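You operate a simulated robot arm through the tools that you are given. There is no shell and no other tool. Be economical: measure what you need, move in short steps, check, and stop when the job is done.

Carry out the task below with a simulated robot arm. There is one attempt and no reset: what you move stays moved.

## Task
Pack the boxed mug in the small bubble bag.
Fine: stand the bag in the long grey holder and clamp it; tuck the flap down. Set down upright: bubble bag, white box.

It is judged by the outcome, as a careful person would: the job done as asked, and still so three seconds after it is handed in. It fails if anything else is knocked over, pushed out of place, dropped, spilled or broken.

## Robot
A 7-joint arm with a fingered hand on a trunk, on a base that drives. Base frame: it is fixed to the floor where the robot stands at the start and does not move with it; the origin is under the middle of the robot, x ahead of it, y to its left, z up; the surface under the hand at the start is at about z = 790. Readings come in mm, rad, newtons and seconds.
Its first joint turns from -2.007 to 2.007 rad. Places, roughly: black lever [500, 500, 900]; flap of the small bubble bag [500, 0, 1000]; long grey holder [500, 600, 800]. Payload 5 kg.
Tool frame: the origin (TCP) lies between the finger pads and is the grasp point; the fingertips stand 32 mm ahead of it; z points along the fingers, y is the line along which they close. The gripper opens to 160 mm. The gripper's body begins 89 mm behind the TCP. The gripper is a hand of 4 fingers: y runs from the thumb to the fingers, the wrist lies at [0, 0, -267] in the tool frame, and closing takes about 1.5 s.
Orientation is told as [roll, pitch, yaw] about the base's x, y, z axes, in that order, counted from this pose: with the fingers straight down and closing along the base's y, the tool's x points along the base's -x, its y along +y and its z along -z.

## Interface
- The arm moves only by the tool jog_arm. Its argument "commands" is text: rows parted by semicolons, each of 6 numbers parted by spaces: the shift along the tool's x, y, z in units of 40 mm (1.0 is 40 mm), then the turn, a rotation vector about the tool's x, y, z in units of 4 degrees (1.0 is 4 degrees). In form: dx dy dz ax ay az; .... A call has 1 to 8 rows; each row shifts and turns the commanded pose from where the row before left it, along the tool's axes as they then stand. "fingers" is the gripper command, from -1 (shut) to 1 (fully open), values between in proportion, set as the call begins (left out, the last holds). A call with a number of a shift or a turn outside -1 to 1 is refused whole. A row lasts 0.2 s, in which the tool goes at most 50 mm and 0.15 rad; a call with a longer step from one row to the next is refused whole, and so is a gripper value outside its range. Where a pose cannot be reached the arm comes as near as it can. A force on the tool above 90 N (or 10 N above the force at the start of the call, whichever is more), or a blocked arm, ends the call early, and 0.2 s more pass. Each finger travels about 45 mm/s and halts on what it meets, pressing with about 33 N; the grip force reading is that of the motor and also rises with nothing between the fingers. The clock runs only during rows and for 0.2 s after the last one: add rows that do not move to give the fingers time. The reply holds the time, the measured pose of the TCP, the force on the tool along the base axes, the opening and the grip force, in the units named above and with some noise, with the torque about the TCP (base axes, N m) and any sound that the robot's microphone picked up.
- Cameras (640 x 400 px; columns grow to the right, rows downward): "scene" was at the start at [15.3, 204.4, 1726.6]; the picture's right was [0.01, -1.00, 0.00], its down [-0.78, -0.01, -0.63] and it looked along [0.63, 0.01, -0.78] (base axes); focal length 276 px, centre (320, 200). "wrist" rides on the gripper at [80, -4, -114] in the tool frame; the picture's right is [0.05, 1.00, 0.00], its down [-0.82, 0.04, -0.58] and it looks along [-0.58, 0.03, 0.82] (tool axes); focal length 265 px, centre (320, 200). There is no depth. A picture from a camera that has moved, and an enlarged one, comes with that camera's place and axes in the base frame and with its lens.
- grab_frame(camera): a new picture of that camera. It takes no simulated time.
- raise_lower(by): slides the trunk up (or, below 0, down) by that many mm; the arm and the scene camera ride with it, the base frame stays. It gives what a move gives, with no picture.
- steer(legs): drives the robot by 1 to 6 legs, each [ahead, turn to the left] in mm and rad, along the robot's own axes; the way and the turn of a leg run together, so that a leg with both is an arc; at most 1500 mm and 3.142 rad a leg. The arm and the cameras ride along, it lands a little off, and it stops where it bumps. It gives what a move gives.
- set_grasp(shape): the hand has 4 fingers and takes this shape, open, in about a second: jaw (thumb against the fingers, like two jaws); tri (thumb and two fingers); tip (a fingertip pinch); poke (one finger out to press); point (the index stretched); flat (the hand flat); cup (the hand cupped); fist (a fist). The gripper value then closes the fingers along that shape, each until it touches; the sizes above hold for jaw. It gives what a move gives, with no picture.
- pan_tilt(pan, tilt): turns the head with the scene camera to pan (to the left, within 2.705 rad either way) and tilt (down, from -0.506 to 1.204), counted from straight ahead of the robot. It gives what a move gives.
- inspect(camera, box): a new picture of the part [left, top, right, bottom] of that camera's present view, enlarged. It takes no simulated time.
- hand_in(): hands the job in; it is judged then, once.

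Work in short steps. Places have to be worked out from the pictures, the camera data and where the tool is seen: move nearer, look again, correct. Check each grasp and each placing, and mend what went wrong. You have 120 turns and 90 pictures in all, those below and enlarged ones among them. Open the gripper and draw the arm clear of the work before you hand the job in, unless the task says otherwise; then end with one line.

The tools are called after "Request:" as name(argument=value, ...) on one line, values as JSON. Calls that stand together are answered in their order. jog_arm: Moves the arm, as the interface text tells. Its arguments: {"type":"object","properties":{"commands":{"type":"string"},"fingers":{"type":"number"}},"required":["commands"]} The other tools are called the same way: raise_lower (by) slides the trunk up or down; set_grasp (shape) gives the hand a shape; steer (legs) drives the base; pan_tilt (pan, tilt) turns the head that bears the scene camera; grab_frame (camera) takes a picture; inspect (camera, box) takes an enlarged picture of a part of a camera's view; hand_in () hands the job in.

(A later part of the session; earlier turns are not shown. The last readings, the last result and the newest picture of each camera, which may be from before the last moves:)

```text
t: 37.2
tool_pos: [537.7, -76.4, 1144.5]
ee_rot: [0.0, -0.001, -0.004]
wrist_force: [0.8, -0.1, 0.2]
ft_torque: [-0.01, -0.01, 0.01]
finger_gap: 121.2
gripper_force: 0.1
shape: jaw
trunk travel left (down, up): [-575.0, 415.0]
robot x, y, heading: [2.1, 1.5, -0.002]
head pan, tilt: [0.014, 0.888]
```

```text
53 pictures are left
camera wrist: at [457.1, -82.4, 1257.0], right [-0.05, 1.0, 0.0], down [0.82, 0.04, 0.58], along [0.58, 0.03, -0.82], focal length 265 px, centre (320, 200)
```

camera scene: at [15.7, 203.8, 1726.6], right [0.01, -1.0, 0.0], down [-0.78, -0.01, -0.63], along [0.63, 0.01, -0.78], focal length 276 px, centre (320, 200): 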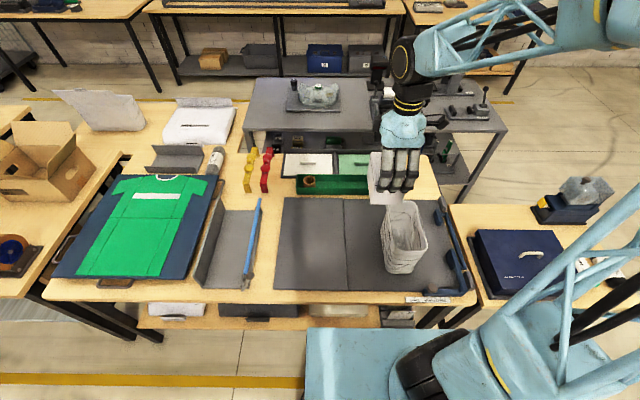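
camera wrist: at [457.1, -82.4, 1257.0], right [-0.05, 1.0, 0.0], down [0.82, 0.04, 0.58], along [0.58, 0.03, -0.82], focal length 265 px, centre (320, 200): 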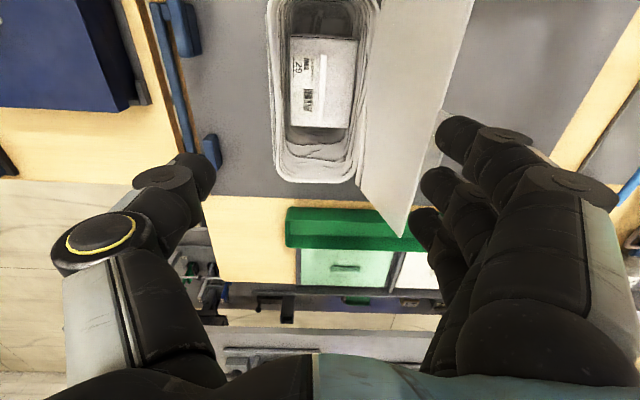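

Wall of the bag on the −y side measures y≈−129…−120 at mid-length. I narrow the opening to 60 mm, move over that wall (y −125) and descend part way.

Request:
jog_arm(commands="0 -0.4 0 0 0 0;0 -0.4 0 0 0 0;0 -0.41 0 0 0 0;0 0 0.5 0 0 0;0 0 0.5 0 0 0;0 0 0.5 0 0 0;0 0 0.5 0 0 0;0 0 0.5 0 0 0", fingers=-0.2)

Request:
grab_frame(camera="wrist")

Request:
inspect(camera="scene", box=[350, 130, 490, 290])

```text
t: 39.0
tool_pos: [537.8, -124.6, 1042.7]
ee_rot: [0.001, 0.0, -0.002]
wrist_force: [-0.3, 0.3, -0.1]
ft_torque: [0.0, 0.02, 0.0]
finger_gap: 64.6
gripper_force: 0.1
shape: jaw
trunk travel left (down, up): [-575.0, 415.0]
robot x, y, heading: [0.5, -0.2, 0.002]
head pan, tilt: [0.014, 0.888]
```

```text
52 pictures are left
camera wrist: at [457.0, -130.3, 1156.1], right [-0.05, 1.0, 0.0], down [0.82, 0.04, 0.58], along [0.58, 0.03, -0.82], focal length 265 px, centre (320, 200)
```

wrist: 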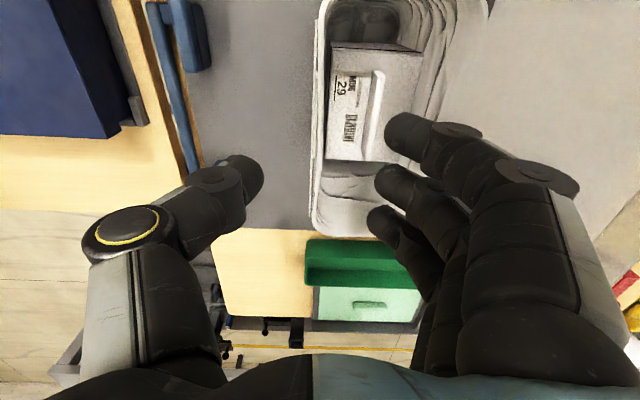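

```text
2.50 times, centred on (420, 210) of scene
camera zoom: at [15.9, 204.0, 1726.6], right [0.01, -1.0, 0.0], down [-0.78, -0.01, -0.63], along [0.63, 0.01, -0.78], focal length 690 px, centre (70, 175)
```

zoom: 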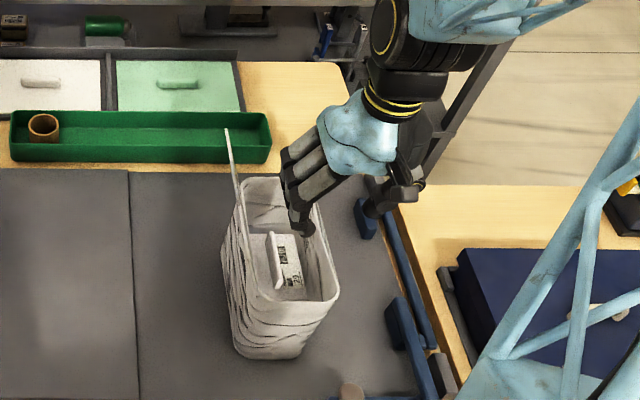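

Alignment is good: wall between thumb and fingers. I descend to TCP z≈945 and check clearance to the box's ridge.

Request:
jog_arm(commands="0 0 0.5 0 0 0;0 0 0.5 0 0 0;0 0 0.5 0 0 0;0 0 0.5 0 0 0;0 0 0.44 0 0 0")

Request:
grab_frame(camera="wrist")

Request:
inspect(camera="scene", box=[350, 130, 490, 290])

```text
t: 40.2
tool_pos: [536.6, -125.4, 946.5]
ee_rot: [-0.001, -0.001, -0.002]
wrist_force: [0.7, -0.2, 1.0]
ft_torque: [0.02, -0.01, -0.02]
finger_gap: 64.6
gripper_force: 0.0
shape: jaw
trunk travel left (down, up): [-575.0, 415.0]
robot x, y, heading: [-3.1, -1.2, -0.002]
head pan, tilt: [0.014, 0.888]
```

```text
50 pictures are left
camera wrist: at [457.1, -130.5, 1059.4], right [-0.05, 1.0, 0.0], down [0.82, 0.04, 0.58], along [0.58, 0.03, -0.82], focal length 265 px, centre (320, 200)
```

wrist: 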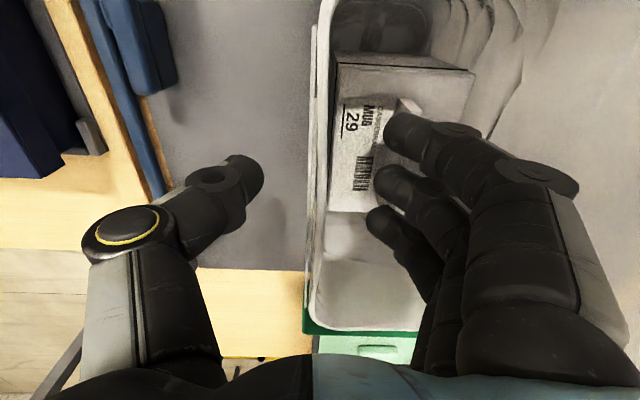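

```text
2.50 times, centred on (420, 210) of scene
camera zoom: at [15.3, 203.8, 1726.7], right [0.01, -1.0, 0.0], down [-0.78, -0.01, -0.63], along [0.63, 0.01, -0.78], focal length 690 px, centre (70, 175)
```

zoom: 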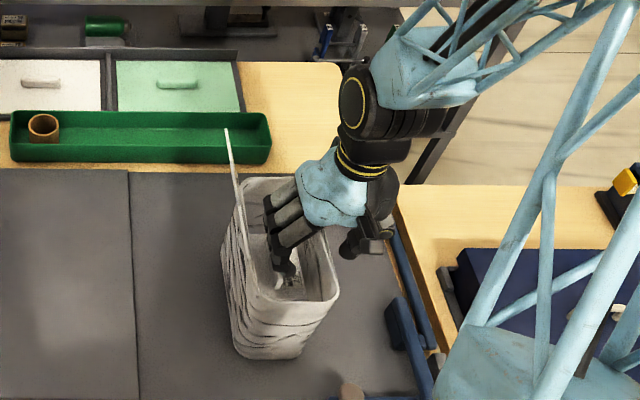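

Straddling well; close on the wall.

Request:
jog_arm(commands="0 0 0 0 0 0;0 0 0 0 0 0;0 0 0 0 0 0;0 0 0 0 0 0;0 0 0 0 0 0;0 0 0 0 0 0", fingers=-1)

Request:
grab_frame(camera="wrist")

Request:
inspect(camera="scene", box=[350, 130, 490, 290])

```text
t: 41.6
tool_pos: [537.4, -125.6, 945.3]
ee_rot: [0.0, 0.002, -0.001]
wrist_force: [-0.2, -0.5, -1.5]
ft_torque: [0.1, 0.0, 0.0]
finger_gap: 0.0
gripper_force: 33.0
shape: jaw
trunk travel left (down, up): [-575.0, 415.0]
robot x, y, heading: [0.1, 0.5, 0.002]
head pan, tilt: [0.014, 0.888]
```

```text
48 pictures are left
camera wrist: at [457.2, -130.3, 1059.2], right [-0.05, 1.0, 0.0], down [0.82, 0.04, 0.58], along [0.58, 0.03, -0.82], focal length 265 px, centre (320, 200)
```

wrist: 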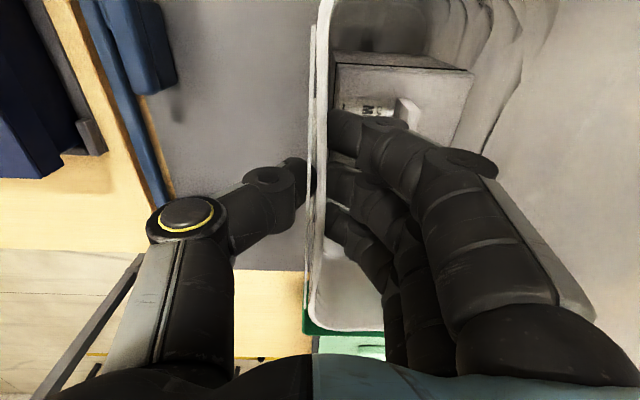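

```text
2.50 times, centred on (420, 210) of scene
camera zoom: at [15.7, 204.0, 1726.6], right [0.01, -1.0, 0.0], down [-0.78, -0.01, -0.63], along [0.63, 0.01, -0.78], focal length 690 px, centre (70, 175)
```

zoom: 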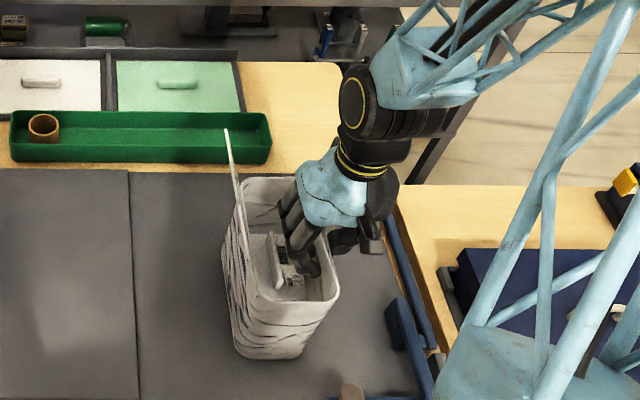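

Closed on the thin wall (the picture shows it gripped). I test-lift by 12 mm.

Request:
jog_arm(commands="0 0 -0.1 0 0 0;0 0 -0.1 0 0 0;0 0 -0.1 0 0 0;0 0 0 0 0 0")

Request:
inspect(camera="scene", box=[350, 130, 490, 290])

```text
t: 42.6
tool_pos: [537.6, -125.9, 958.5]
ee_rot: [0.0, 0.001, -0.002]
wrist_force: [0.1, 0.8, -2.5]
ft_torque: [-0.05, 0.0, 0.02]
finger_gap: 0.0
gripper_force: 32.6
shape: jaw
trunk travel left (down, up): [-575.0, 415.0]
robot x, y, heading: [0.1, 1.3, -0.003]
head pan, tilt: [0.014, 0.888]
```

```text
2.50 times, centred on (420, 210) of scene
camera zoom: at [15.6, 204.0, 1726.6], right [0.01, -1.0, 0.0], down [-0.78, -0.01, -0.63], along [0.63, 0.01, -0.78], focal length 690 px, centre (70, 175)
```

zoom: 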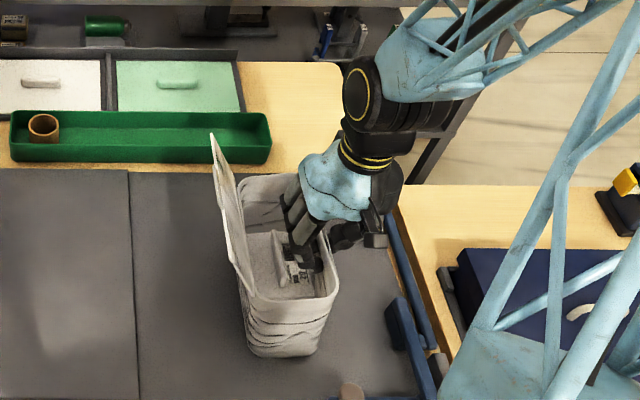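

Pinching one wall lets the bag tilt toward +y, so that grip is no good. I set it back down and release; I'll straddle the bag across its width instead.

Request:
jog_arm(commands="0 0 0.1 0 0 0;0 0 0.1 0 0 0;0 0 0.12 0 0 0;0 0 0 0 0 0")

Request:
jog_arm(commands="0 0 0 0 0 0;0 0 0 0 0 0;0 0 0 0 0 0;0 0 0 0 0 0;0 0 0 0 0 0", fingers=-0.2)

Request:
jog_arm(commands="0 0 -0.5 0 0 0;0 0 -0.5 0 0 0;0 0 -0.5 0 0 0;0 0 -0.5 0 0 0;0 0 -0.6 0 0 0;0 0 -0.6 0 0 0;0 0 -0.7 0 0 0;0 0 -0.7 0 0 0")

Request:
inspect(camera="scene", box=[350, 130, 490, 290])

Request:
grab_frame(camera="wrist")

```text
t: 43.6
tool_pos: [537.1, -127.2, 945.8]
ee_rot: [0.001, -0.001, -0.003]
wrist_force: [-0.7, -2.1, 3.6]
ft_torque: [0.06, -0.01, 0.02]
finger_gap: 0.0
gripper_force: 32.7
shape: jaw
trunk travel left (down, up): [-575.0, 415.0]
robot x, y, heading: [1.1, -0.7, -0.002]
head pan, tilt: [0.014, 0.888]
```

```text
t: 44.8
tool_pos: [538.0, -126.7, 945.2]
ee_rot: [0.001, -0.001, 0.0]
wrist_force: [-0.7, -1.1, 1.0]
ft_torque: [-0.03, 0.0, 0.01]
finger_gap: 62.7
gripper_force: 0.1
shape: jaw
trunk travel left (down, up): [-575.0, 415.0]
robot x, y, heading: [2.2, 2.4, 0.003]
head pan, tilt: [0.014, 0.888]
```

```text
t: 46.6
tool_pos: [537.0, -126.8, 1130.2]
ee_rot: [-0.001, 0.0, -0.005]
wrist_force: [-0.6, -0.7, -0.2]
ft_torque: [0.02, 0.0, 0.03]
finger_gap: 63.3
gripper_force: 0.1
shape: jaw
trunk travel left (down, up): [-575.0, 415.0]
robot x, y, heading: [-0.3, 0.6, -0.001]
head pan, tilt: [0.014, 0.888]
```

```text
2.50 times, centred on (420, 210) of scene
camera zoom: at [15.1, 204.4, 1726.5], right [0.01, -1.0, 0.0], down [-0.78, -0.01, -0.63], along [0.63, 0.01, -0.78], focal length 690 px, centre (70, 175)
```

zoom: 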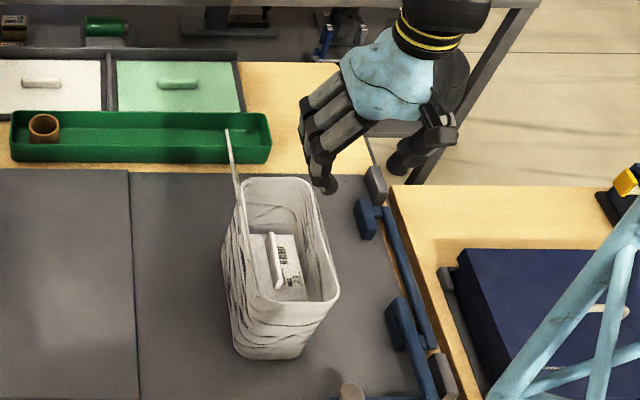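

```text
44 pictures are left
camera wrist: at [456.6, -130.8, 1242.8], right [-0.05, 1.0, 0.0], down [0.82, 0.04, 0.58], along [0.58, 0.03, -0.82], focal length 265 px, centre (320, 200)
```

wrist: 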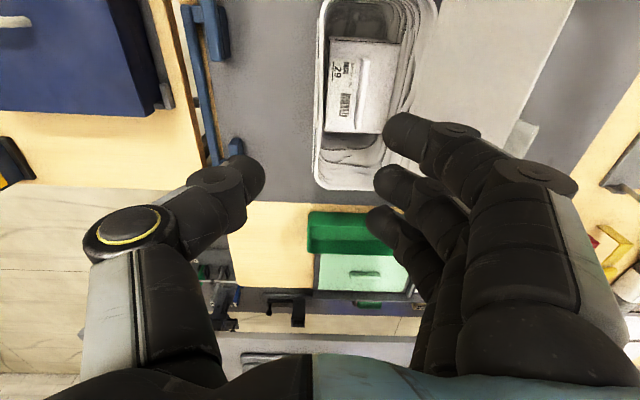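

The bag is back upright in place. I'll fold the flap over the mouth first (then the hand can straddle the bag): close the fingers, go to the flap's outer (+y) side.

Request:
jog_arm(commands="0 0.6 0 0 0 0;0 0.6 0 0 0 0;0 0.6 0 0 0 0;0 0.6 0 0 0 0;0 0.6 0 0 0 0;0 0.6 0 0 0 0;0 0.6 0 0 0 0;0 0.2 0 0 0 0", fingers=-1)

Request:
jog_arm(commands="0 0 0.5 0 0 0;0 0 0.5 0 0 0;0 0 0.5 0 0 0;0 0 0.4 0 0 0")

Request:
grab_frame(camera="wrist")

Request:
inspect(camera="scene", box=[350, 130, 490, 290])

```text
t: 48.4
tool_pos: [538.1, 51.0, 1131.3]
ee_rot: [0.001, -0.002, -0.002]
wrist_force: [-0.3, -1.2, 0.3]
ft_torque: [-0.03, 0.01, 0.01]
finger_gap: 0.1
gripper_force: 32.6
shape: jaw
trunk travel left (down, up): [-575.0, 415.0]
robot x, y, heading: [-1.3, -0.3, 0.001]
head pan, tilt: [0.014, 0.888]
```

```text
t: 49.4
tool_pos: [537.9, 48.7, 1053.4]
ee_rot: [-0.001, 0.0, -0.001]
wrist_force: [-0.6, -0.7, 0.4]
ft_torque: [-0.01, 0.01, 0.0]
finger_gap: 0.1
gripper_force: 32.6
shape: jaw
trunk travel left (down, up): [-575.0, 415.0]
robot x, y, heading: [1.7, -1.9, -0.001]
head pan, tilt: [0.014, 0.888]
```

```text
43 pictures are left
camera wrist: at [457.4, 44.7, 1167.0], right [-0.05, 1.0, 0.0], down [0.82, 0.04, 0.58], along [0.58, 0.03, -0.82], focal length 265 px, centre (320, 200)
```

wrist: 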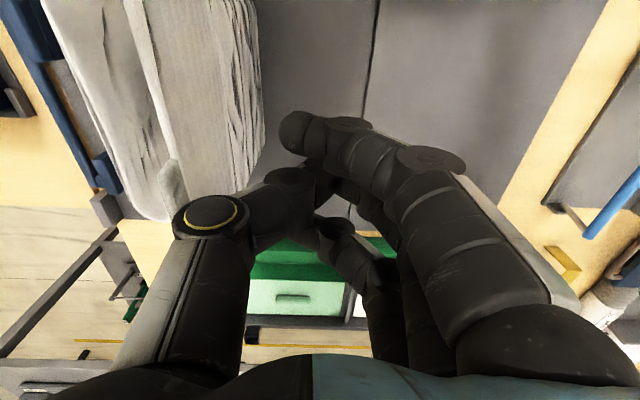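

```text
2.50 times, centred on (420, 210) of scene
camera zoom: at [15.9, 204.1, 1726.6], right [0.01, -1.0, 0.0], down [-0.78, -0.01, -0.63], along [0.63, 0.01, -0.78], focal length 690 px, centre (70, 175)
```

zoom: 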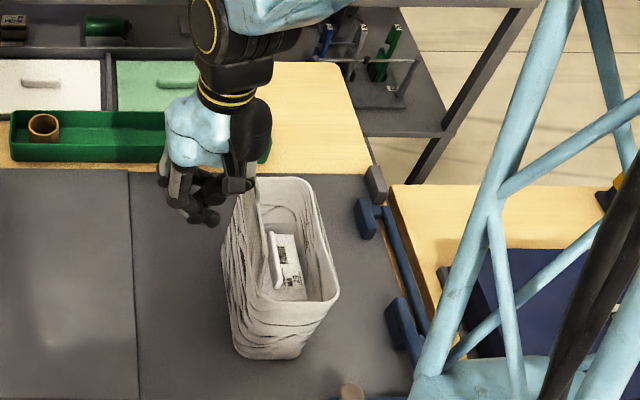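

Hand is on the flap's outer side with tips at z≈1021. I push toward −y gently and watch.

Request:
jog_arm(commands="0 -0.45 0 0 0 0;0 -0.45 0 0 0 0;0 -0.45 0 0 0 0;0 -0.45 0 0 0 0;0 -0.4 0 0 0 0")

Request:
inspect(camera="scene", box=[350, 130, 490, 290])

```text
t: 50.6
tool_pos: [538.1, -39.6, 1053.5]
ee_rot: [0.001, -0.001, -0.003]
wrist_force: [0.0, -0.4, 0.4]
ft_torque: [0.0, 0.01, 0.0]
finger_gap: 0.0
gripper_force: 33.0
shape: jaw
trunk travel left (down, up): [-575.0, 415.0]
robot x, y, heading: [-2.1, -1.0, -0.0]
head pan, tilt: [0.014, 0.888]
```

```text
2.50 times, centred on (420, 210) of scene
camera zoom: at [15.5, 203.8, 1726.6], right [0.01, -1.0, 0.0], down [-0.78, -0.01, -0.63], along [0.63, 0.01, -0.78], focal length 690 px, centre (70, 175)
```

zoom: 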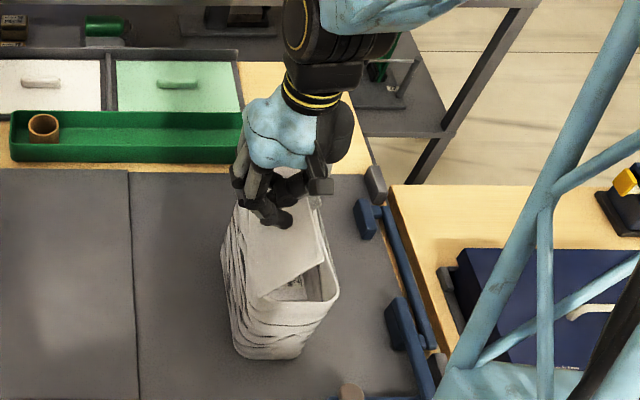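

The flap swings freely inward. I continue over and down along its arc.

Request:
jog_arm(commands="0 -0.3 0.2 0 0 0;0 -0.3 0.3 0 0 0;0 -0.15 0.35 0 0 0;0 -0.1 0.35 0 0 0")

Request:
inspect(camera="scene", box=[350, 130, 490, 290])

Request:
grab_frame(camera="wrist")

```text
t: 51.6
tool_pos: [538.5, -72.4, 1005.2]
ee_rot: [0.0, 0.001, -0.003]
wrist_force: [-0.1, 0.2, 0.3]
ft_torque: [0.01, 0.01, 0.04]
finger_gap: 0.0
gripper_force: 32.9
shape: jaw
trunk travel left (down, up): [-575.0, 415.0]
robot x, y, heading: [-0.3, 0.7, 0.004]
head pan, tilt: [0.014, 0.888]
```

```text
2.50 times, centred on (420, 210) of scene
camera zoom: at [15.8, 203.8, 1726.6], right [0.01, -1.0, 0.0], down [-0.78, -0.01, -0.63], along [0.63, 0.01, -0.78], focal length 690 px, centre (70, 175)
```

zoom: 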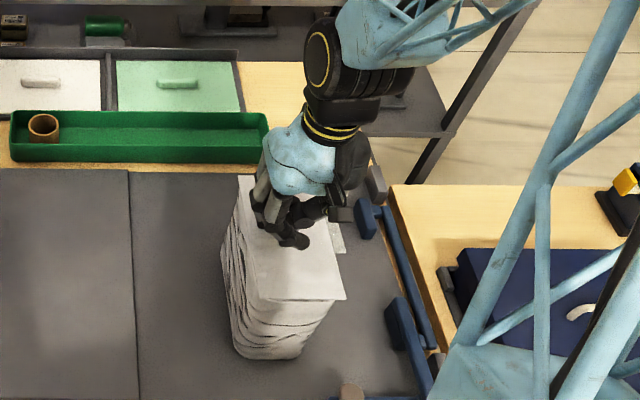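

```text
39 pictures are left
camera wrist: at [457.9, -77.0, 1118.4], right [-0.05, 1.0, 0.0], down [0.82, 0.04, 0.58], along [0.58, 0.03, -0.82], focal length 265 px, centre (320, 200)
```

wrist: 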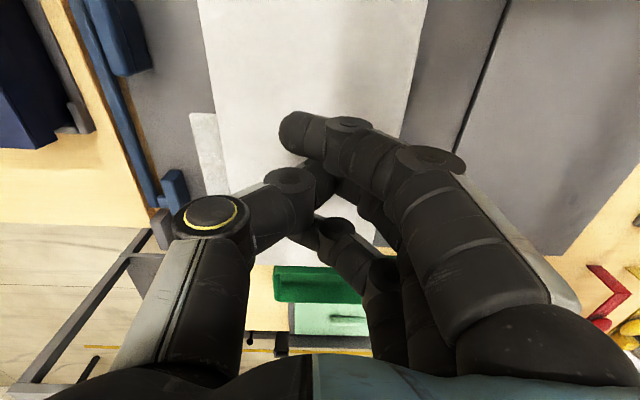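

The flap lies nearly closed, its tab reaching over the −y rim. I press down a little more to see where it seats.

Request:
jog_arm(commands="0 -0.2 0.1 0 0 0;0 -0.2 0.1 0 0 0;0 0 0.1 0 0 0;0 0 0.1 0 0 0")

Request:
inspect(camera="scene", box=[370, 170, 450, 270])

```text
t: 52.6
tool_pos: [538.0, -86.8, 994.4]
ee_rot: [-0.002, -0.007, 0.0]
wrist_force: [3.2, 11.2, 76.1]
ft_torque: [1.34, 0.17, -0.05]
finger_gap: 0.0
gripper_force: 32.9
shape: jaw
trunk travel left (down, up): [-575.0, 415.0]
robot x, y, heading: [-4.1, 3.1, 0.0]
head pan, tilt: [0.014, 0.888]
```

```text
4.00 times, centred on (410, 220) of scene
camera zoom: at [11.4, 205.8, 1727.4], right [0.01, -1.0, 0.0], down [-0.77, -0.01, -0.63], along [0.63, 0.01, -0.77], focal length 1104 px, centre (-40, 120)
```

zoom: 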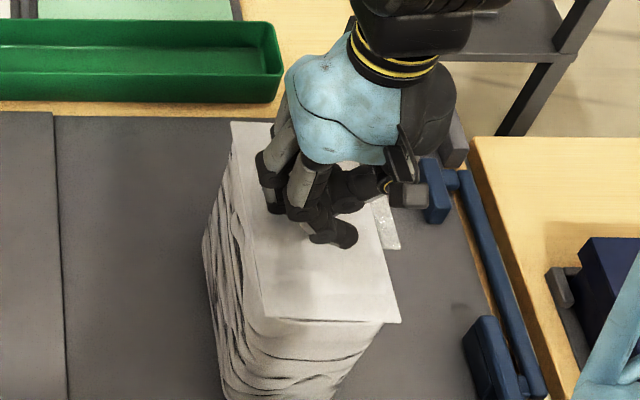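

It seats firmly on the rim (76 N, enough). I lift off and see whether the flap stays.

Request:
jog_arm(commands="0 0 -0.3 0 0 0;0 0 -0.4 0 0 0;0 0 -0.5 0 0 0;0 0 -0.7 0 0 0;0 0 -0.8 0 0 0")

Request:
inspect(camera="scene", box=[350, 130, 490, 290])

Request:
grab_frame(camera="wrist")

```text
t: 53.8
tool_pos: [537.0, -88.6, 1098.1]
ee_rot: [0.0, 0.002, -0.002]
wrist_force: [0.3, 0.7, -0.1]
ft_torque: [-0.01, 0.0, -0.02]
finger_gap: 0.2
gripper_force: 33.0
shape: jaw
trunk travel left (down, up): [-575.0, 415.0]
robot x, y, heading: [2.1, 3.9, 0.001]
head pan, tilt: [0.014, 0.888]
```

```text
2.50 times, centred on (420, 210) of scene
camera zoom: at [14.9, 204.5, 1726.5], right [0.01, -1.0, 0.0], down [-0.78, -0.01, -0.63], along [0.63, 0.01, -0.78], focal length 690 px, centre (70, 175)
```

zoom: 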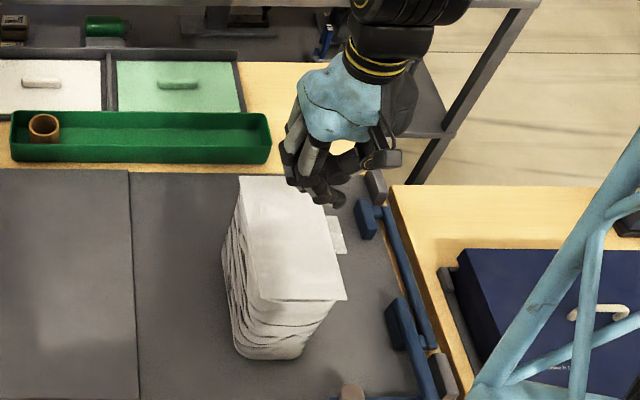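

```text
36 pictures are left
camera wrist: at [456.4, -92.9, 1211.0], right [-0.05, 1.0, 0.0], down [0.82, 0.04, 0.58], along [0.58, 0.03, -0.82], focal length 265 px, centre (320, 200)
```

wrist: 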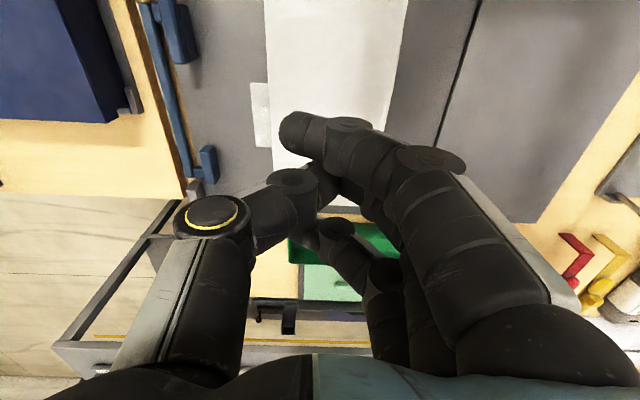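

The flap stays shut by itself (tab reaches y≈−152 at x 508–567). Holder triangulated: bar y≈452, z≈876; back plate y≈607, top ≈900; floor x 370–704. Now I open fully and straddle the bag at yaw 0, tips kept above ~905 so they clear plate and bar later.

Request:
jog_arm(commands="0 0.1 0 0 0 0;0 0 0 0 0 0;0 0 0 0 0 0;0 0 0 0 0 0;0 0 0 0 0 0;0 0 0 0 0 0;0 0 0 0 0 0;0 0 0 0 0 0", fingers=1)

Request:
jog_arm(commands="0 0 0.5 0 0 0;0 0 0.5 0 0 0;0 0 0.5 0 0 0")

Request:
grab_frame(camera="wrist")

```text
t: 55.6
tool_pos: [538.4, -84.8, 1098.0]
ee_rot: [-0.001, 0.001, -0.001]
wrist_force: [0.3, -0.2, 0.5]
ft_torque: [0.01, -0.03, -0.04]
finger_gap: 159.8
gripper_force: 0.1
shape: jaw
trunk travel left (down, up): [-575.0, 415.0]
robot x, y, heading: [0.6, -0.5, -0.001]
head pan, tilt: [0.014, 0.888]
```

```text
t: 56.4
tool_pos: [538.2, -85.2, 1037.0]
ee_rot: [0.001, 0.001, -0.003]
wrist_force: [-0.2, -0.1, -0.4]
ft_torque: [0.03, -0.03, 0.02]
finger_gap: 160.0
gripper_force: 0.0
shape: jaw
trunk travel left (down, up): [-575.0, 415.0]
robot x, y, heading: [3.3, -2.9, 0.004]
head pan, tilt: [0.014, 0.888]
```

```text
35 pictures are left
camera wrist: at [457.4, -89.3, 1150.6], right [-0.05, 1.0, 0.0], down [0.82, 0.04, 0.58], along [0.58, 0.03, -0.82], focal length 265 px, centre (320, 200)
```

wrist: 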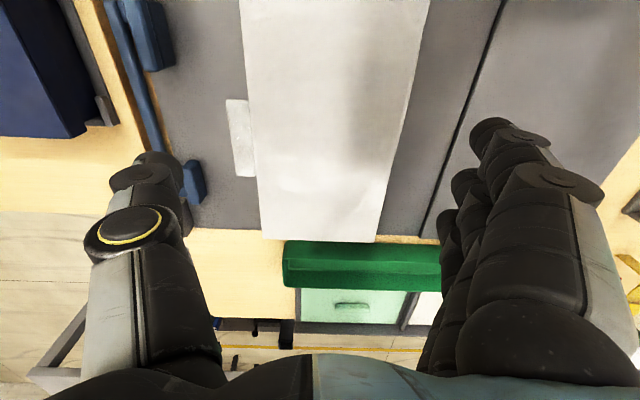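

Tab and flap sit centrally between thumb and fingers. I descend to TCP z≈937.

Request:
jog_arm(commands="0 0 0.5 0 0 0;0 0 0.5 0 0 0;0 0 0.5 0 0 0;0 0 0.5 0 0 0;0 0.1 0.5 0 0 0")

Request:
grab_frame(camera="wrist")

```text
t: 57.6
tool_pos: [538.3, -79.0, 937.6]
ee_rot: [0.0, 0.002, -0.003]
wrist_force: [-0.3, -1.4, 1.4]
ft_torque: [-0.07, 0.04, -0.01]
finger_gap: 159.9
gripper_force: 0.0
shape: jaw
trunk travel left (down, up): [-575.0, 415.0]
robot x, y, heading: [4.3, 2.2, 0.002]
head pan, tilt: [0.014, 0.888]
```

```text
34 pictures are left
camera wrist: at [457.5, -84.5, 1050.6], right [-0.05, 1.0, 0.0], down [0.82, 0.04, 0.58], along [0.58, 0.03, -0.82], focal length 265 px, centre (320, 200)
```

wrist: 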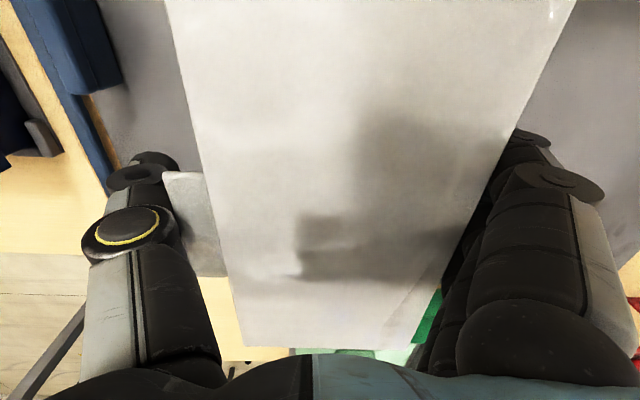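

The tab lies just beside the thumb. I close and see how thumb, tab and walls meet.

Request:
jog_arm(commands="0 0.08 0 0 0 0;0 0 0 0 0 0;0 0 0 0 0 0;0 0 0 0 0 0;0 0 0 0 0 0;0 0 0 0 0 0", fingers=-1)

Request:
grab_frame(camera="wrist")

Request:
inspect(camera="scene", box=[350, 130, 490, 290])

```text
t: 59.0
tool_pos: [538.7, -77.5, 937.0]
ee_rot: [-0.001, 0.0, -0.002]
wrist_force: [0.3, 0.8, 1.4]
ft_torque: [0.49, 0.01, 0.03]
finger_gap: 132.1
gripper_force: 32.9
shape: jaw
trunk travel left (down, up): [-575.0, 415.0]
robot x, y, heading: [0.1, 0.4, -0.001]
head pan, tilt: [0.014, 0.888]
```

```text
33 pictures are left
camera wrist: at [457.3, -81.5, 1050.7], right [-0.05, 1.0, 0.0], down [0.82, 0.04, 0.58], along [0.58, 0.03, -0.82], focal length 265 px, centre (320, 200)
```

wrist: 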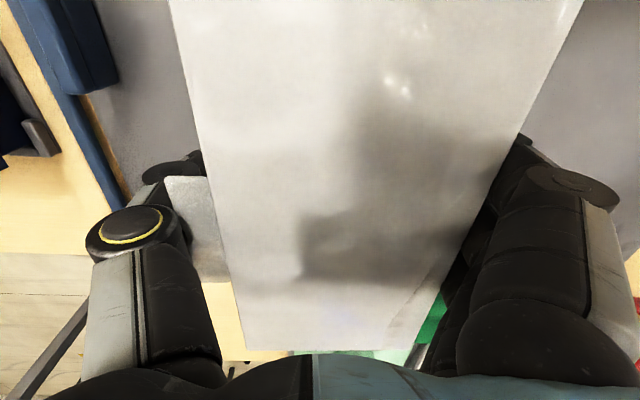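

```text
2.50 times, centred on (420, 210) of scene
camera zoom: at [15.5, 204.2, 1726.6], right [0.01, -1.0, 0.0], down [-0.78, -0.01, -0.63], along [0.63, 0.01, -0.78], focal length 690 px, centre (70, 175)
```

zoom: 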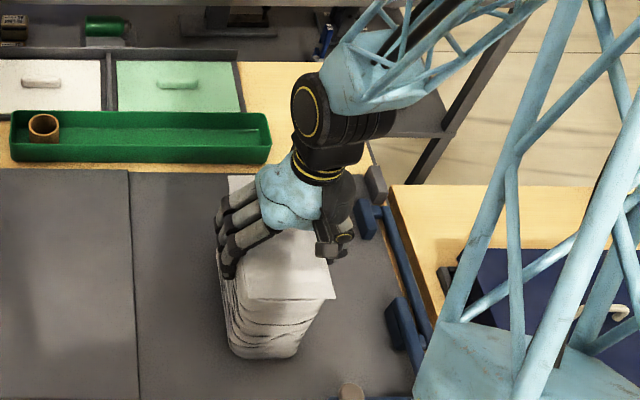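

The thumb is stopped by the tab (132 mm gap), so I reopen and shift 48 mm toward −x, where the thumb clears the tab and meets the wall itself.

Request:
jog_arm(commands="0 -0.08 0 0 0 0;0 0 0 0 0 0;0 0 0 0 0 0;0.4 0 0 0 0 0;0.4 0 0 0 0 0;0.42 0 0 0 0 0", fingers=1)

Request:
jog_arm(commands="0 0.08 0 0 0 0;0 0 0 0 0 0;0 0 0 0 0 0;0 0 0 0 0 0;0 0 0 0 0 0;0 0 0 0 0 0;0 0 0 0 0 0", fingers=-1)

Request:
grab_frame(camera="wrist")

```text
t: 60.4
tool_pos: [488.5, -80.1, 937.6]
ee_rot: [-0.001, 0.001, -0.003]
wrist_force: [0.5, -0.1, 0.2]
ft_torque: [-0.01, 0.0, 0.01]
finger_gap: 159.9
gripper_force: 0.0
shape: jaw
trunk travel left (down, up): [-575.0, 415.0]
robot x, y, heading: [1.3, 1.4, -0.0]
head pan, tilt: [0.014, 0.888]
```

```text
t: 62.0
tool_pos: [489.2, -75.7, 937.9]
ee_rot: [-0.001, 0.0, -0.002]
wrist_force: [-0.8, 0.4, -1.3]
ft_torque: [0.06, 0.01, 0.01]
finger_gap: 99.3
gripper_force: 33.4
shape: jaw
trunk travel left (down, up): [-575.0, 415.0]
robot x, y, heading: [0.4, -2.5, -0.001]
head pan, tilt: [0.014, 0.888]
```

```text
31 pictures are left
camera wrist: at [408.5, -81.0, 1050.9], right [-0.05, 1.0, 0.0], down [0.82, 0.04, 0.58], along [0.58, 0.03, -0.82], focal length 265 px, centre (320, 200)
```

wrist: 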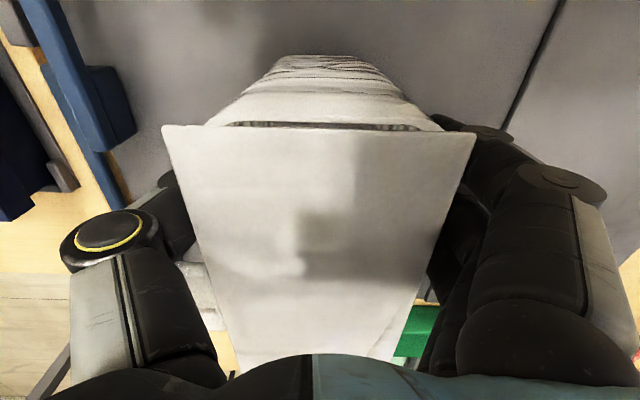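

Gap 99 mm: the bag is held across its width. Test lift 15 mm.

Request:
jog_arm(commands="0 0 -0.1 0 0 0;0 0 -0.1 0 0 0;0 0 -0.2 0 0 0;0 0 0 0 0 0;0 0 0 0 0 0")

Request:
inspect(camera="scene", box=[350, 130, 490, 290])

```text
t: 63.2
tool_pos: [489.5, -76.6, 953.8]
ee_rot: [-0.001, 0.0, -0.002]
wrist_force: [1.1, 0.1, -3.9]
ft_torque: [-0.06, 0.17, -0.06]
finger_gap: 99.1
gripper_force: 32.8
shape: jaw
trunk travel left (down, up): [-575.0, 415.0]
robot x, y, heading: [0.5, -2.9, -0.0]
head pan, tilt: [0.014, 0.888]
```

```text
2.50 times, centred on (420, 210) of scene
camera zoom: at [15.9, 204.0, 1726.6], right [0.01, -1.0, 0.0], down [-0.78, -0.01, -0.63], along [0.63, 0.01, -0.78], focal length 690 px, centre (70, 175)
```

zoom: 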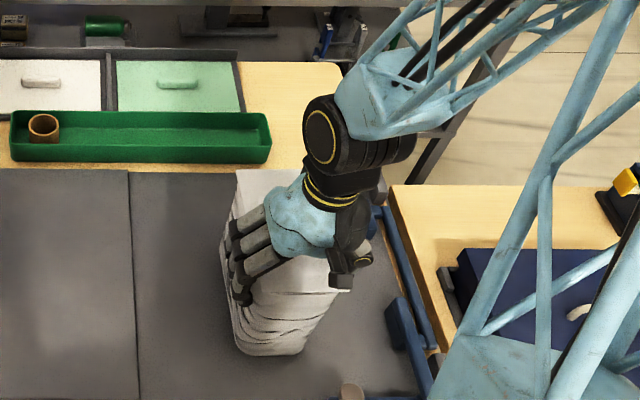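

Whole weight (≈3.9 N) is carried, bag level. I lift 150 mm to clear bar and plate, then carry toward +y.

Request:
jog_arm(commands="0 0 -0.5 0 0 0;0 0 -0.6 0 0 0;0 0 -0.6 0 0 0;0 0 -0.6 0 0 0;0 0 -0.6 0 0 0;0 0 -0.6 0 0 0;0 0 -0.4 0 0 0;0 0 0 0 0 0")

Request:
jog_arm(commands="0 0.3 0 0 0 0;0 0.5 0 0 0 0;0 0.65 0 0 0 0;0 0.65 0 0 0 0;0 0.65 0 0 0 0;0 0.65 0 0 0 0;0 0.65 0 0 0 0;0 0.65 0 0 0 0")

Request:
grab_frame(camera="scene")

```text
t: 65.0
tool_pos: [488.2, -76.6, 1109.4]
ee_rot: [0.001, 0.0, -0.002]
wrist_force: [0.3, -0.4, -3.5]
ft_torque: [-0.02, 0.18, 0.01]
finger_gap: 99.0
gripper_force: 33.2
shape: jaw
trunk travel left (down, up): [-575.0, 415.0]
robot x, y, heading: [0.4, -0.7, -0.003]
head pan, tilt: [0.014, 0.888]
```

```text
t: 66.8
tool_pos: [489.5, 111.1, 1110.2]
ee_rot: [-0.001, 0.001, -0.001]
wrist_force: [0.7, 0.2, -5.0]
ft_torque: [-0.02, 0.17, -0.02]
finger_gap: 99.1
gripper_force: 33.4
shape: jaw
trunk travel left (down, up): [-575.0, 415.0]
robot x, y, heading: [-0.7, 3.4, 0.002]
head pan, tilt: [0.014, 0.888]
```

```text
29 pictures are left
camera scene: at [15.8, 204.8, 1726.5], right [0.01, -1.0, 0.0], down [-0.78, -0.01, -0.63], along [0.63, 0.01, -0.78], focal length 276 px, centre (320, 200)
```

scene: 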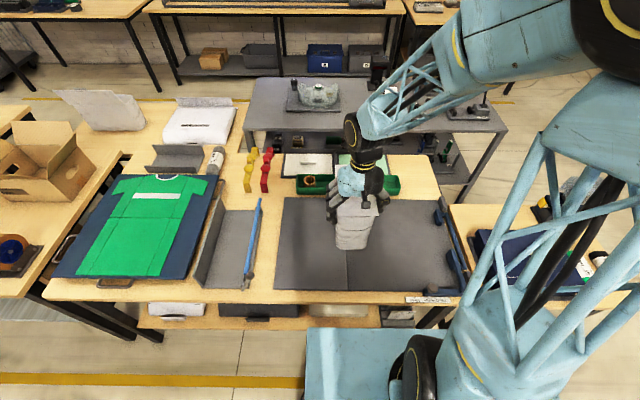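

Carrying stably. Continue toward the holder.

Request:
jog_arm(commands="0 0.65 0 0 0 0;0 0.65 0 0 0 0;0 0.65 0 0 0 0;0 0.65 0 0 0 0;0 0.65 0 0 0 0;0 0.65 0 0 0 0;0 0.65 0 0 0 0;0 0.65 0 0 0 0")

Request:
jog_arm(commands="0 0.65 0 0 0 0;0 0.65 0 0 0 0;0 0.65 0 0 0 0;0 0.65 0 0 0 0;0 0.65 0 0 0 0;0 0.65 0 0 0 0;0 0.65 0 0 0 0;0 0.5 0 0 0 0")

Request:
grab_frame(camera="scene")

Request:
grab_frame(camera="wrist")

```text
t: 68.6
tool_pos: [488.7, 319.9, 1109.6]
ee_rot: [-0.001, -0.002, 0.0]
wrist_force: [-0.9, 0.0, -2.9]
ft_torque: [-0.01, 0.14, -0.01]
finger_gap: 98.8
gripper_force: 32.6
shape: jaw
trunk travel left (down, up): [-575.0, 415.0]
robot x, y, heading: [-3.3, 3.0, -0.003]
head pan, tilt: [0.014, 0.888]
```

```text
t: 70.4
tool_pos: [490.9, 522.1, 1108.5]
ee_rot: [0.0, 0.002, -0.001]
wrist_force: [0.3, -0.3, -4.1]
ft_torque: [-0.06, 0.18, 0.0]
finger_gap: 99.1
gripper_force: 33.0
shape: jaw
trunk travel left (down, up): [-575.0, 415.0]
robot x, y, heading: [-4.1, -3.0, 0.001]
head pan, tilt: [0.014, 0.888]
```

```text
28 pictures are left
camera scene: at [15.8, 205.4, 1726.4], right [0.01, -1.0, 0.0], down [-0.78, -0.01, -0.63], along [0.63, 0.01, -0.78], focal length 276 px, centre (320, 200)
```

scene: 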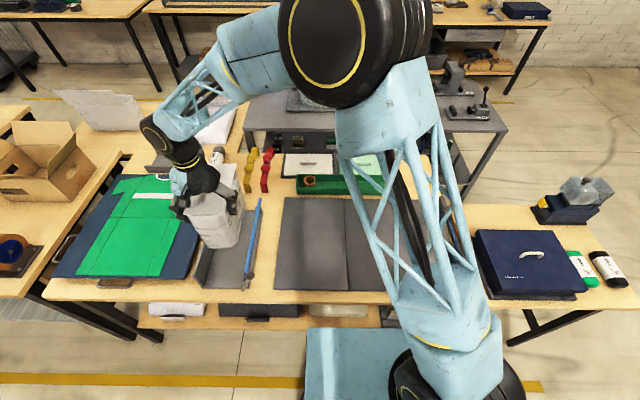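

```text
27 pictures are left
camera wrist: at [409.5, 517.3, 1221.4], right [-0.05, 1.0, 0.0], down [0.82, 0.04, 0.58], along [0.58, 0.03, -0.82], focal length 265 px, centre (320, 200)
```

wrist: 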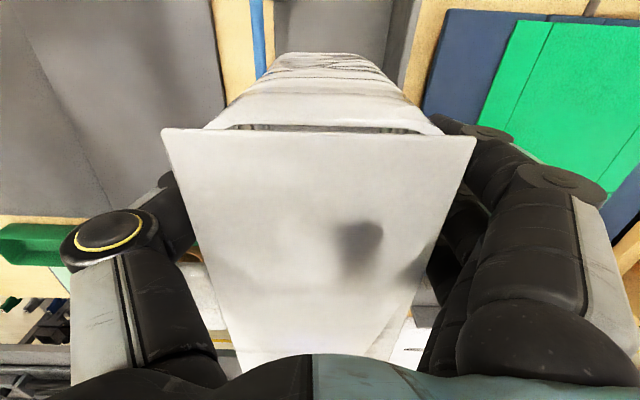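

The wrist view shows bar and plate beneath. I zoom there to check the landing gap.

Request:
inspect(camera="wrist", box=[220, 0, 460, 140])

Request:
inspect(camera="scene", box=[160, 150, 280, 300])

```text
2.67 times, centred on (340, 70) of wrist
camera zoom: at [409.5, 517.3, 1221.4], right [-0.05, 1.0, 0.0], down [0.82, 0.04, 0.58], along [0.58, 0.03, -0.82], focal length 708 px, centre (267, 547)
```

zoom: 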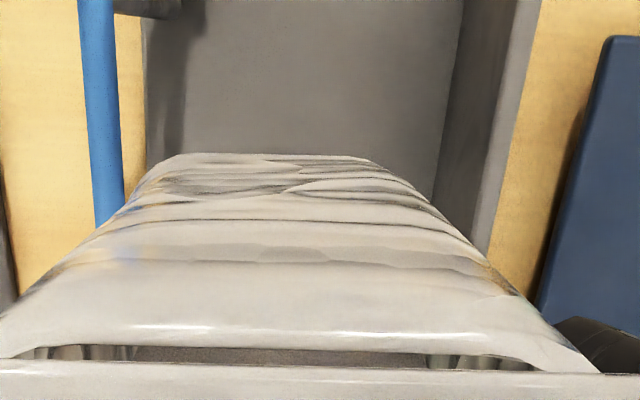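

```text
2.67 times, centred on (220, 225) of scene
camera zoom: at [15.8, 205.4, 1726.4], right [0.01, -1.0, 0.0], down [-0.78, -0.01, -0.63], along [0.63, 0.01, -0.78], focal length 736 px, centre (587, 133)
```

zoom: 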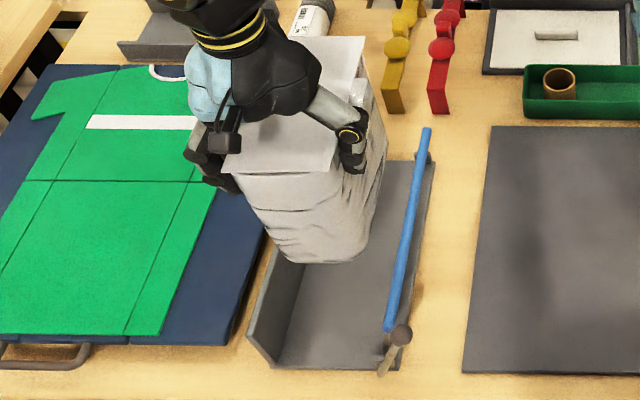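

Gap between bar (inner edge y≈459) and plate (y≈606) is ~147 mm; bag is centred at ~522, fits with finger room. I shift 2 mm and lower to just above the plate level, then check.

Request:
jog_arm(commands="0 0.06 0 0 0 0;0 0 0.4 0 0 0;0 0 0.5 0 0 0;0 0 0.5 0 0 0;0 0 0.5 0 0 0;0 0 0.5 0 0 0")

Request:
inspect(camera="scene", box=[160, 170, 280, 300])

Request:
grab_frame(camera="wrist")

```text
t: 71.8
tool_pos: [490.2, 525.0, 1013.4]
ee_rot: [0.0, -0.001, -0.002]
wrist_force: [-0.1, 0.0, -4.8]
ft_torque: [-0.04, 0.17, 0.0]
finger_gap: 99.0
gripper_force: 33.1
shape: jaw
trunk travel left (down, up): [-575.0, 415.0]
robot x, y, heading: [-1.7, 0.7, 0.002]
head pan, tilt: [0.014, 0.888]
```

```text
3.08 times, centred on (220, 235) of scene
camera zoom: at [15.9, 205.1, 1726.5], right [0.01, -1.0, 0.0], down [-0.78, -0.01, -0.63], along [0.63, 0.01, -0.78], focal length 850 px, centre (628, 92)
```

zoom: 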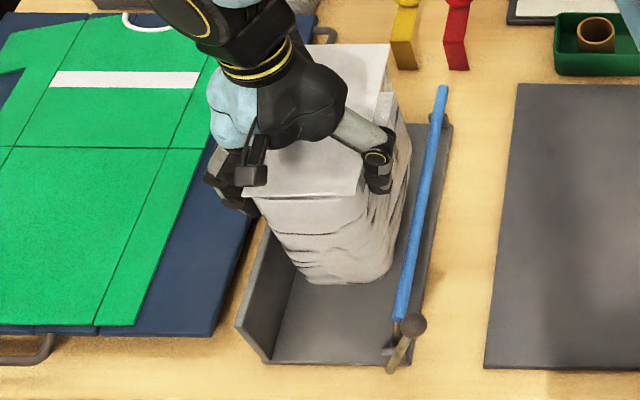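

```text
23 pictures are left
camera wrist: at [409.5, 519.7, 1126.0], right [-0.05, 1.0, 0.0], down [0.82, 0.04, 0.58], along [0.58, 0.03, -0.82], focal length 265 px, centre (320, 200)
```

wrist: 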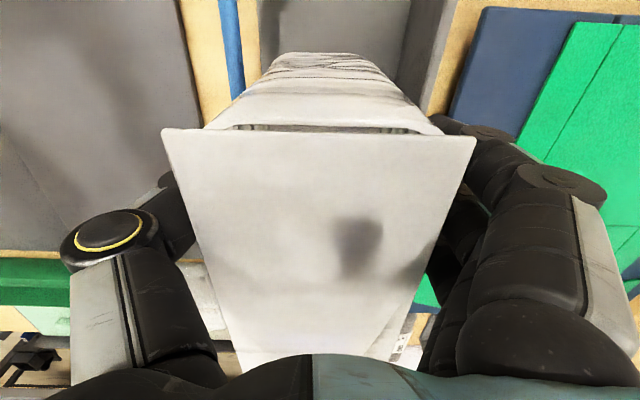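

The bag is between bar and plate. Lower further.

Request:
jog_arm(commands="0 0 0.4 0 0 0;0 0 0.4 0 0 0;0 0 0.4 0 0 0;0 0 0.3 0 0 0")

Request:
jog_arm(commands="0 0 0.1 0 0 0;0 0 0.08 0 0 0;0 0 0 0 0 0")

```text
t: 72.8
tool_pos: [490.8, 525.0, 953.4]
ee_rot: [0.001, 0.001, -0.002]
wrist_force: [0.0, -0.8, -4.1]
ft_torque: [-0.01, 0.19, 0.02]
finger_gap: 99.2
gripper_force: 33.4
shape: jaw
trunk travel left (down, up): [-575.0, 415.0]
robot x, y, heading: [-1.3, -2.7, -0.001]
head pan, tilt: [0.014, 0.888]
```

```text
t: 73.6
tool_pos: [490.8, 524.5, 946.3]
ee_rot: [-0.001, 0.0, 0.0]
wrist_force: [-0.8, -0.6, -3.9]
ft_torque: [0.01, 0.19, 0.01]
finger_gap: 99.0
gripper_force: 33.4
shape: jaw
trunk travel left (down, up): [-575.0, 415.0]
robot x, y, heading: [-0.6, -3.0, 0.003]
head pan, tilt: [0.014, 0.888]
```

Not yet touching; lower in 3 mm steps.

Request:
jog_arm(commands="0 0 0.08 0 0 0;0 0 0 0 0 0")

Request:
jog_arm(commands="0 0 0.06 0 0 0;0 0 0 0 0 0")

Request:
inspect(camera="scene", box=[160, 170, 280, 300])

```text
t: 74.2
tool_pos: [489.9, 524.0, 943.2]
ee_rot: [0.001, 0.0, -0.001]
wrist_force: [-0.4, 0.0, -1.7]
ft_torque: [0.01, 0.04, 0.02]
finger_gap: 99.0
gripper_force: 33.5
shape: jaw
trunk travel left (down, up): [-575.0, 415.0]
robot x, y, heading: [1.9, 0.2, 0.004]
head pan, tilt: [0.014, 0.888]
```

```text
t: 74.8
tool_pos: [490.1, 522.8, 942.1]
ee_rot: [-0.001, -0.001, -0.003]
wrist_force: [-1.1, -1.0, 3.5]
ft_torque: [0.22, -0.03, 0.03]
finger_gap: 98.9
gripper_force: 33.0
shape: jaw
trunk travel left (down, up): [-575.0, 415.0]
robot x, y, heading: [-1.4, -1.7, 0.007]
head pan, tilt: [0.014, 0.888]
```

```text
3.08 times, centred on (220, 235) of scene
camera zoom: at [15.2, 204.2, 1726.7], right [0.01, -1.0, 0.0], down [-0.78, -0.01, -0.63], along [0.63, 0.01, -0.78], focal length 850 px, centre (628, 92)
```

zoom: 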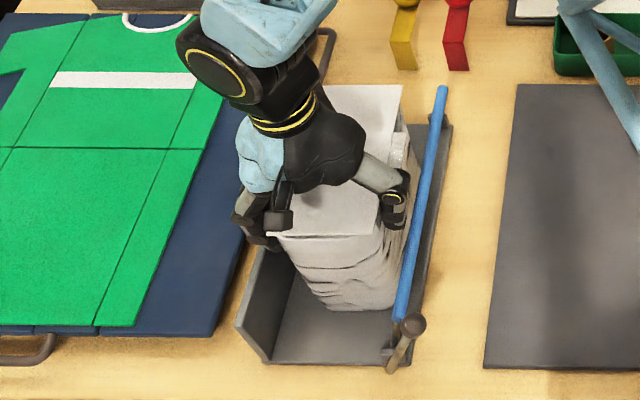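

The bag stands on the holder floor. To seat it closer to the plate, I regrip 14 mm higher (tips clear above the plate), then slide it ~20 mm toward +y.

Request:
jog_arm(commands="0 0 0 0 0 0;0 0 0 0 0 0;0 0 0 0 0 0;0 0 -0.18 0 0 0;0 0 -0.17 0 0 0;0 0 0 0 0 0", fingers=0.5)

Request:
jog_arm(commands="0 0 0 0 0 0;0 0 0 0 0 0;0 0 0 0 0 0;0 0 0 0 0 0;0 0 -0.1 0 0 0;0 0 0 0 0 0", fingers=-1)

```text
t: 76.2
tool_pos: [490.8, 523.7, 955.6]
ee_rot: [0.001, 0.0, -0.002]
wrist_force: [-0.6, -0.8, -1.0]
ft_torque: [-0.01, -0.01, 0.04]
finger_gap: 119.6
gripper_force: 0.2
shape: jaw
trunk travel left (down, up): [-575.0, 415.0]
robot x, y, heading: [2.8, -2.0, 0.008]
head pan, tilt: [0.014, 0.888]
```

```text
t: 77.6
tool_pos: [490.1, 524.1, 958.0]
ee_rot: [0.001, 0.001, 0.0]
wrist_force: [-0.1, 0.5, -3.4]
ft_torque: [-0.03, 0.18, 0.01]
finger_gap: 102.3
gripper_force: 33.0
shape: jaw
trunk travel left (down, up): [-575.0, 415.0]
robot x, y, heading: [-0.5, -3.9, -0.001]
head pan, tilt: [0.014, 0.888]
```

Lifted a few mm; now shift +y 20 mm watching side force.

Request:
jog_arm(commands="0 0.15 0 0 0 0;0 0.15 0 0 0 0;0 0.15 0 0 0 0;0 0 0 0 0 0")

Request:
jog_arm(commands="0 0.08 0 0 0 0;0 0 0.06 0 0 0;0 0 0.06 0 0 0;0 0 0 0 0 0")

Request:
inspect(camera="scene", box=[160, 170, 280, 300])

```text
t: 78.6
tool_pos: [491.5, 543.3, 957.4]
ee_rot: [-0.001, -0.001, -0.003]
wrist_force: [0.6, -0.1, -4.4]
ft_torque: [-0.01, 0.16, 0.01]
finger_gap: 102.4
gripper_force: 32.9
shape: jaw
trunk travel left (down, up): [-575.0, 415.0]
robot x, y, heading: [-1.6, 3.3, -0.001]
head pan, tilt: [0.014, 0.888]
```

```text
t: 79.6
tool_pos: [490.9, 545.9, 955.3]
ee_rot: [-0.001, 0.002, -0.001]
wrist_force: [-0.6, -1.4, 6.0]
ft_torque: [0.27, 0.02, -0.04]
finger_gap: 102.3
gripper_force: 33.4
shape: jaw
trunk travel left (down, up): [-575.0, 415.0]
robot x, y, heading: [-0.0, 0.1, 0.001]
head pan, tilt: [0.014, 0.888]
```

```text
3.08 times, centred on (220, 235) of scene
camera zoom: at [15.2, 204.1, 1726.7], right [0.01, -1.0, 0.0], down [-0.78, -0.01, -0.63], along [0.63, 0.01, -0.78], focal length 850 px, centre (628, 92)
```

zoom: 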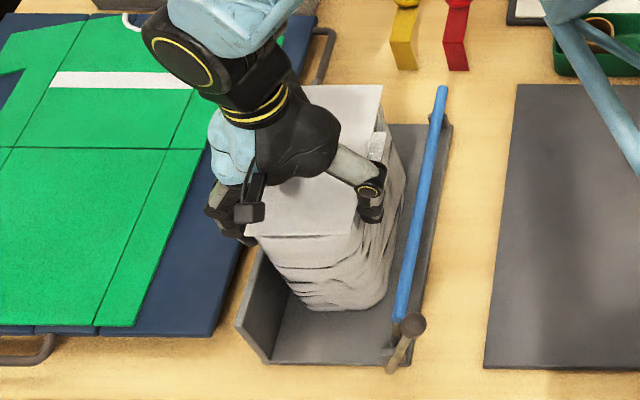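

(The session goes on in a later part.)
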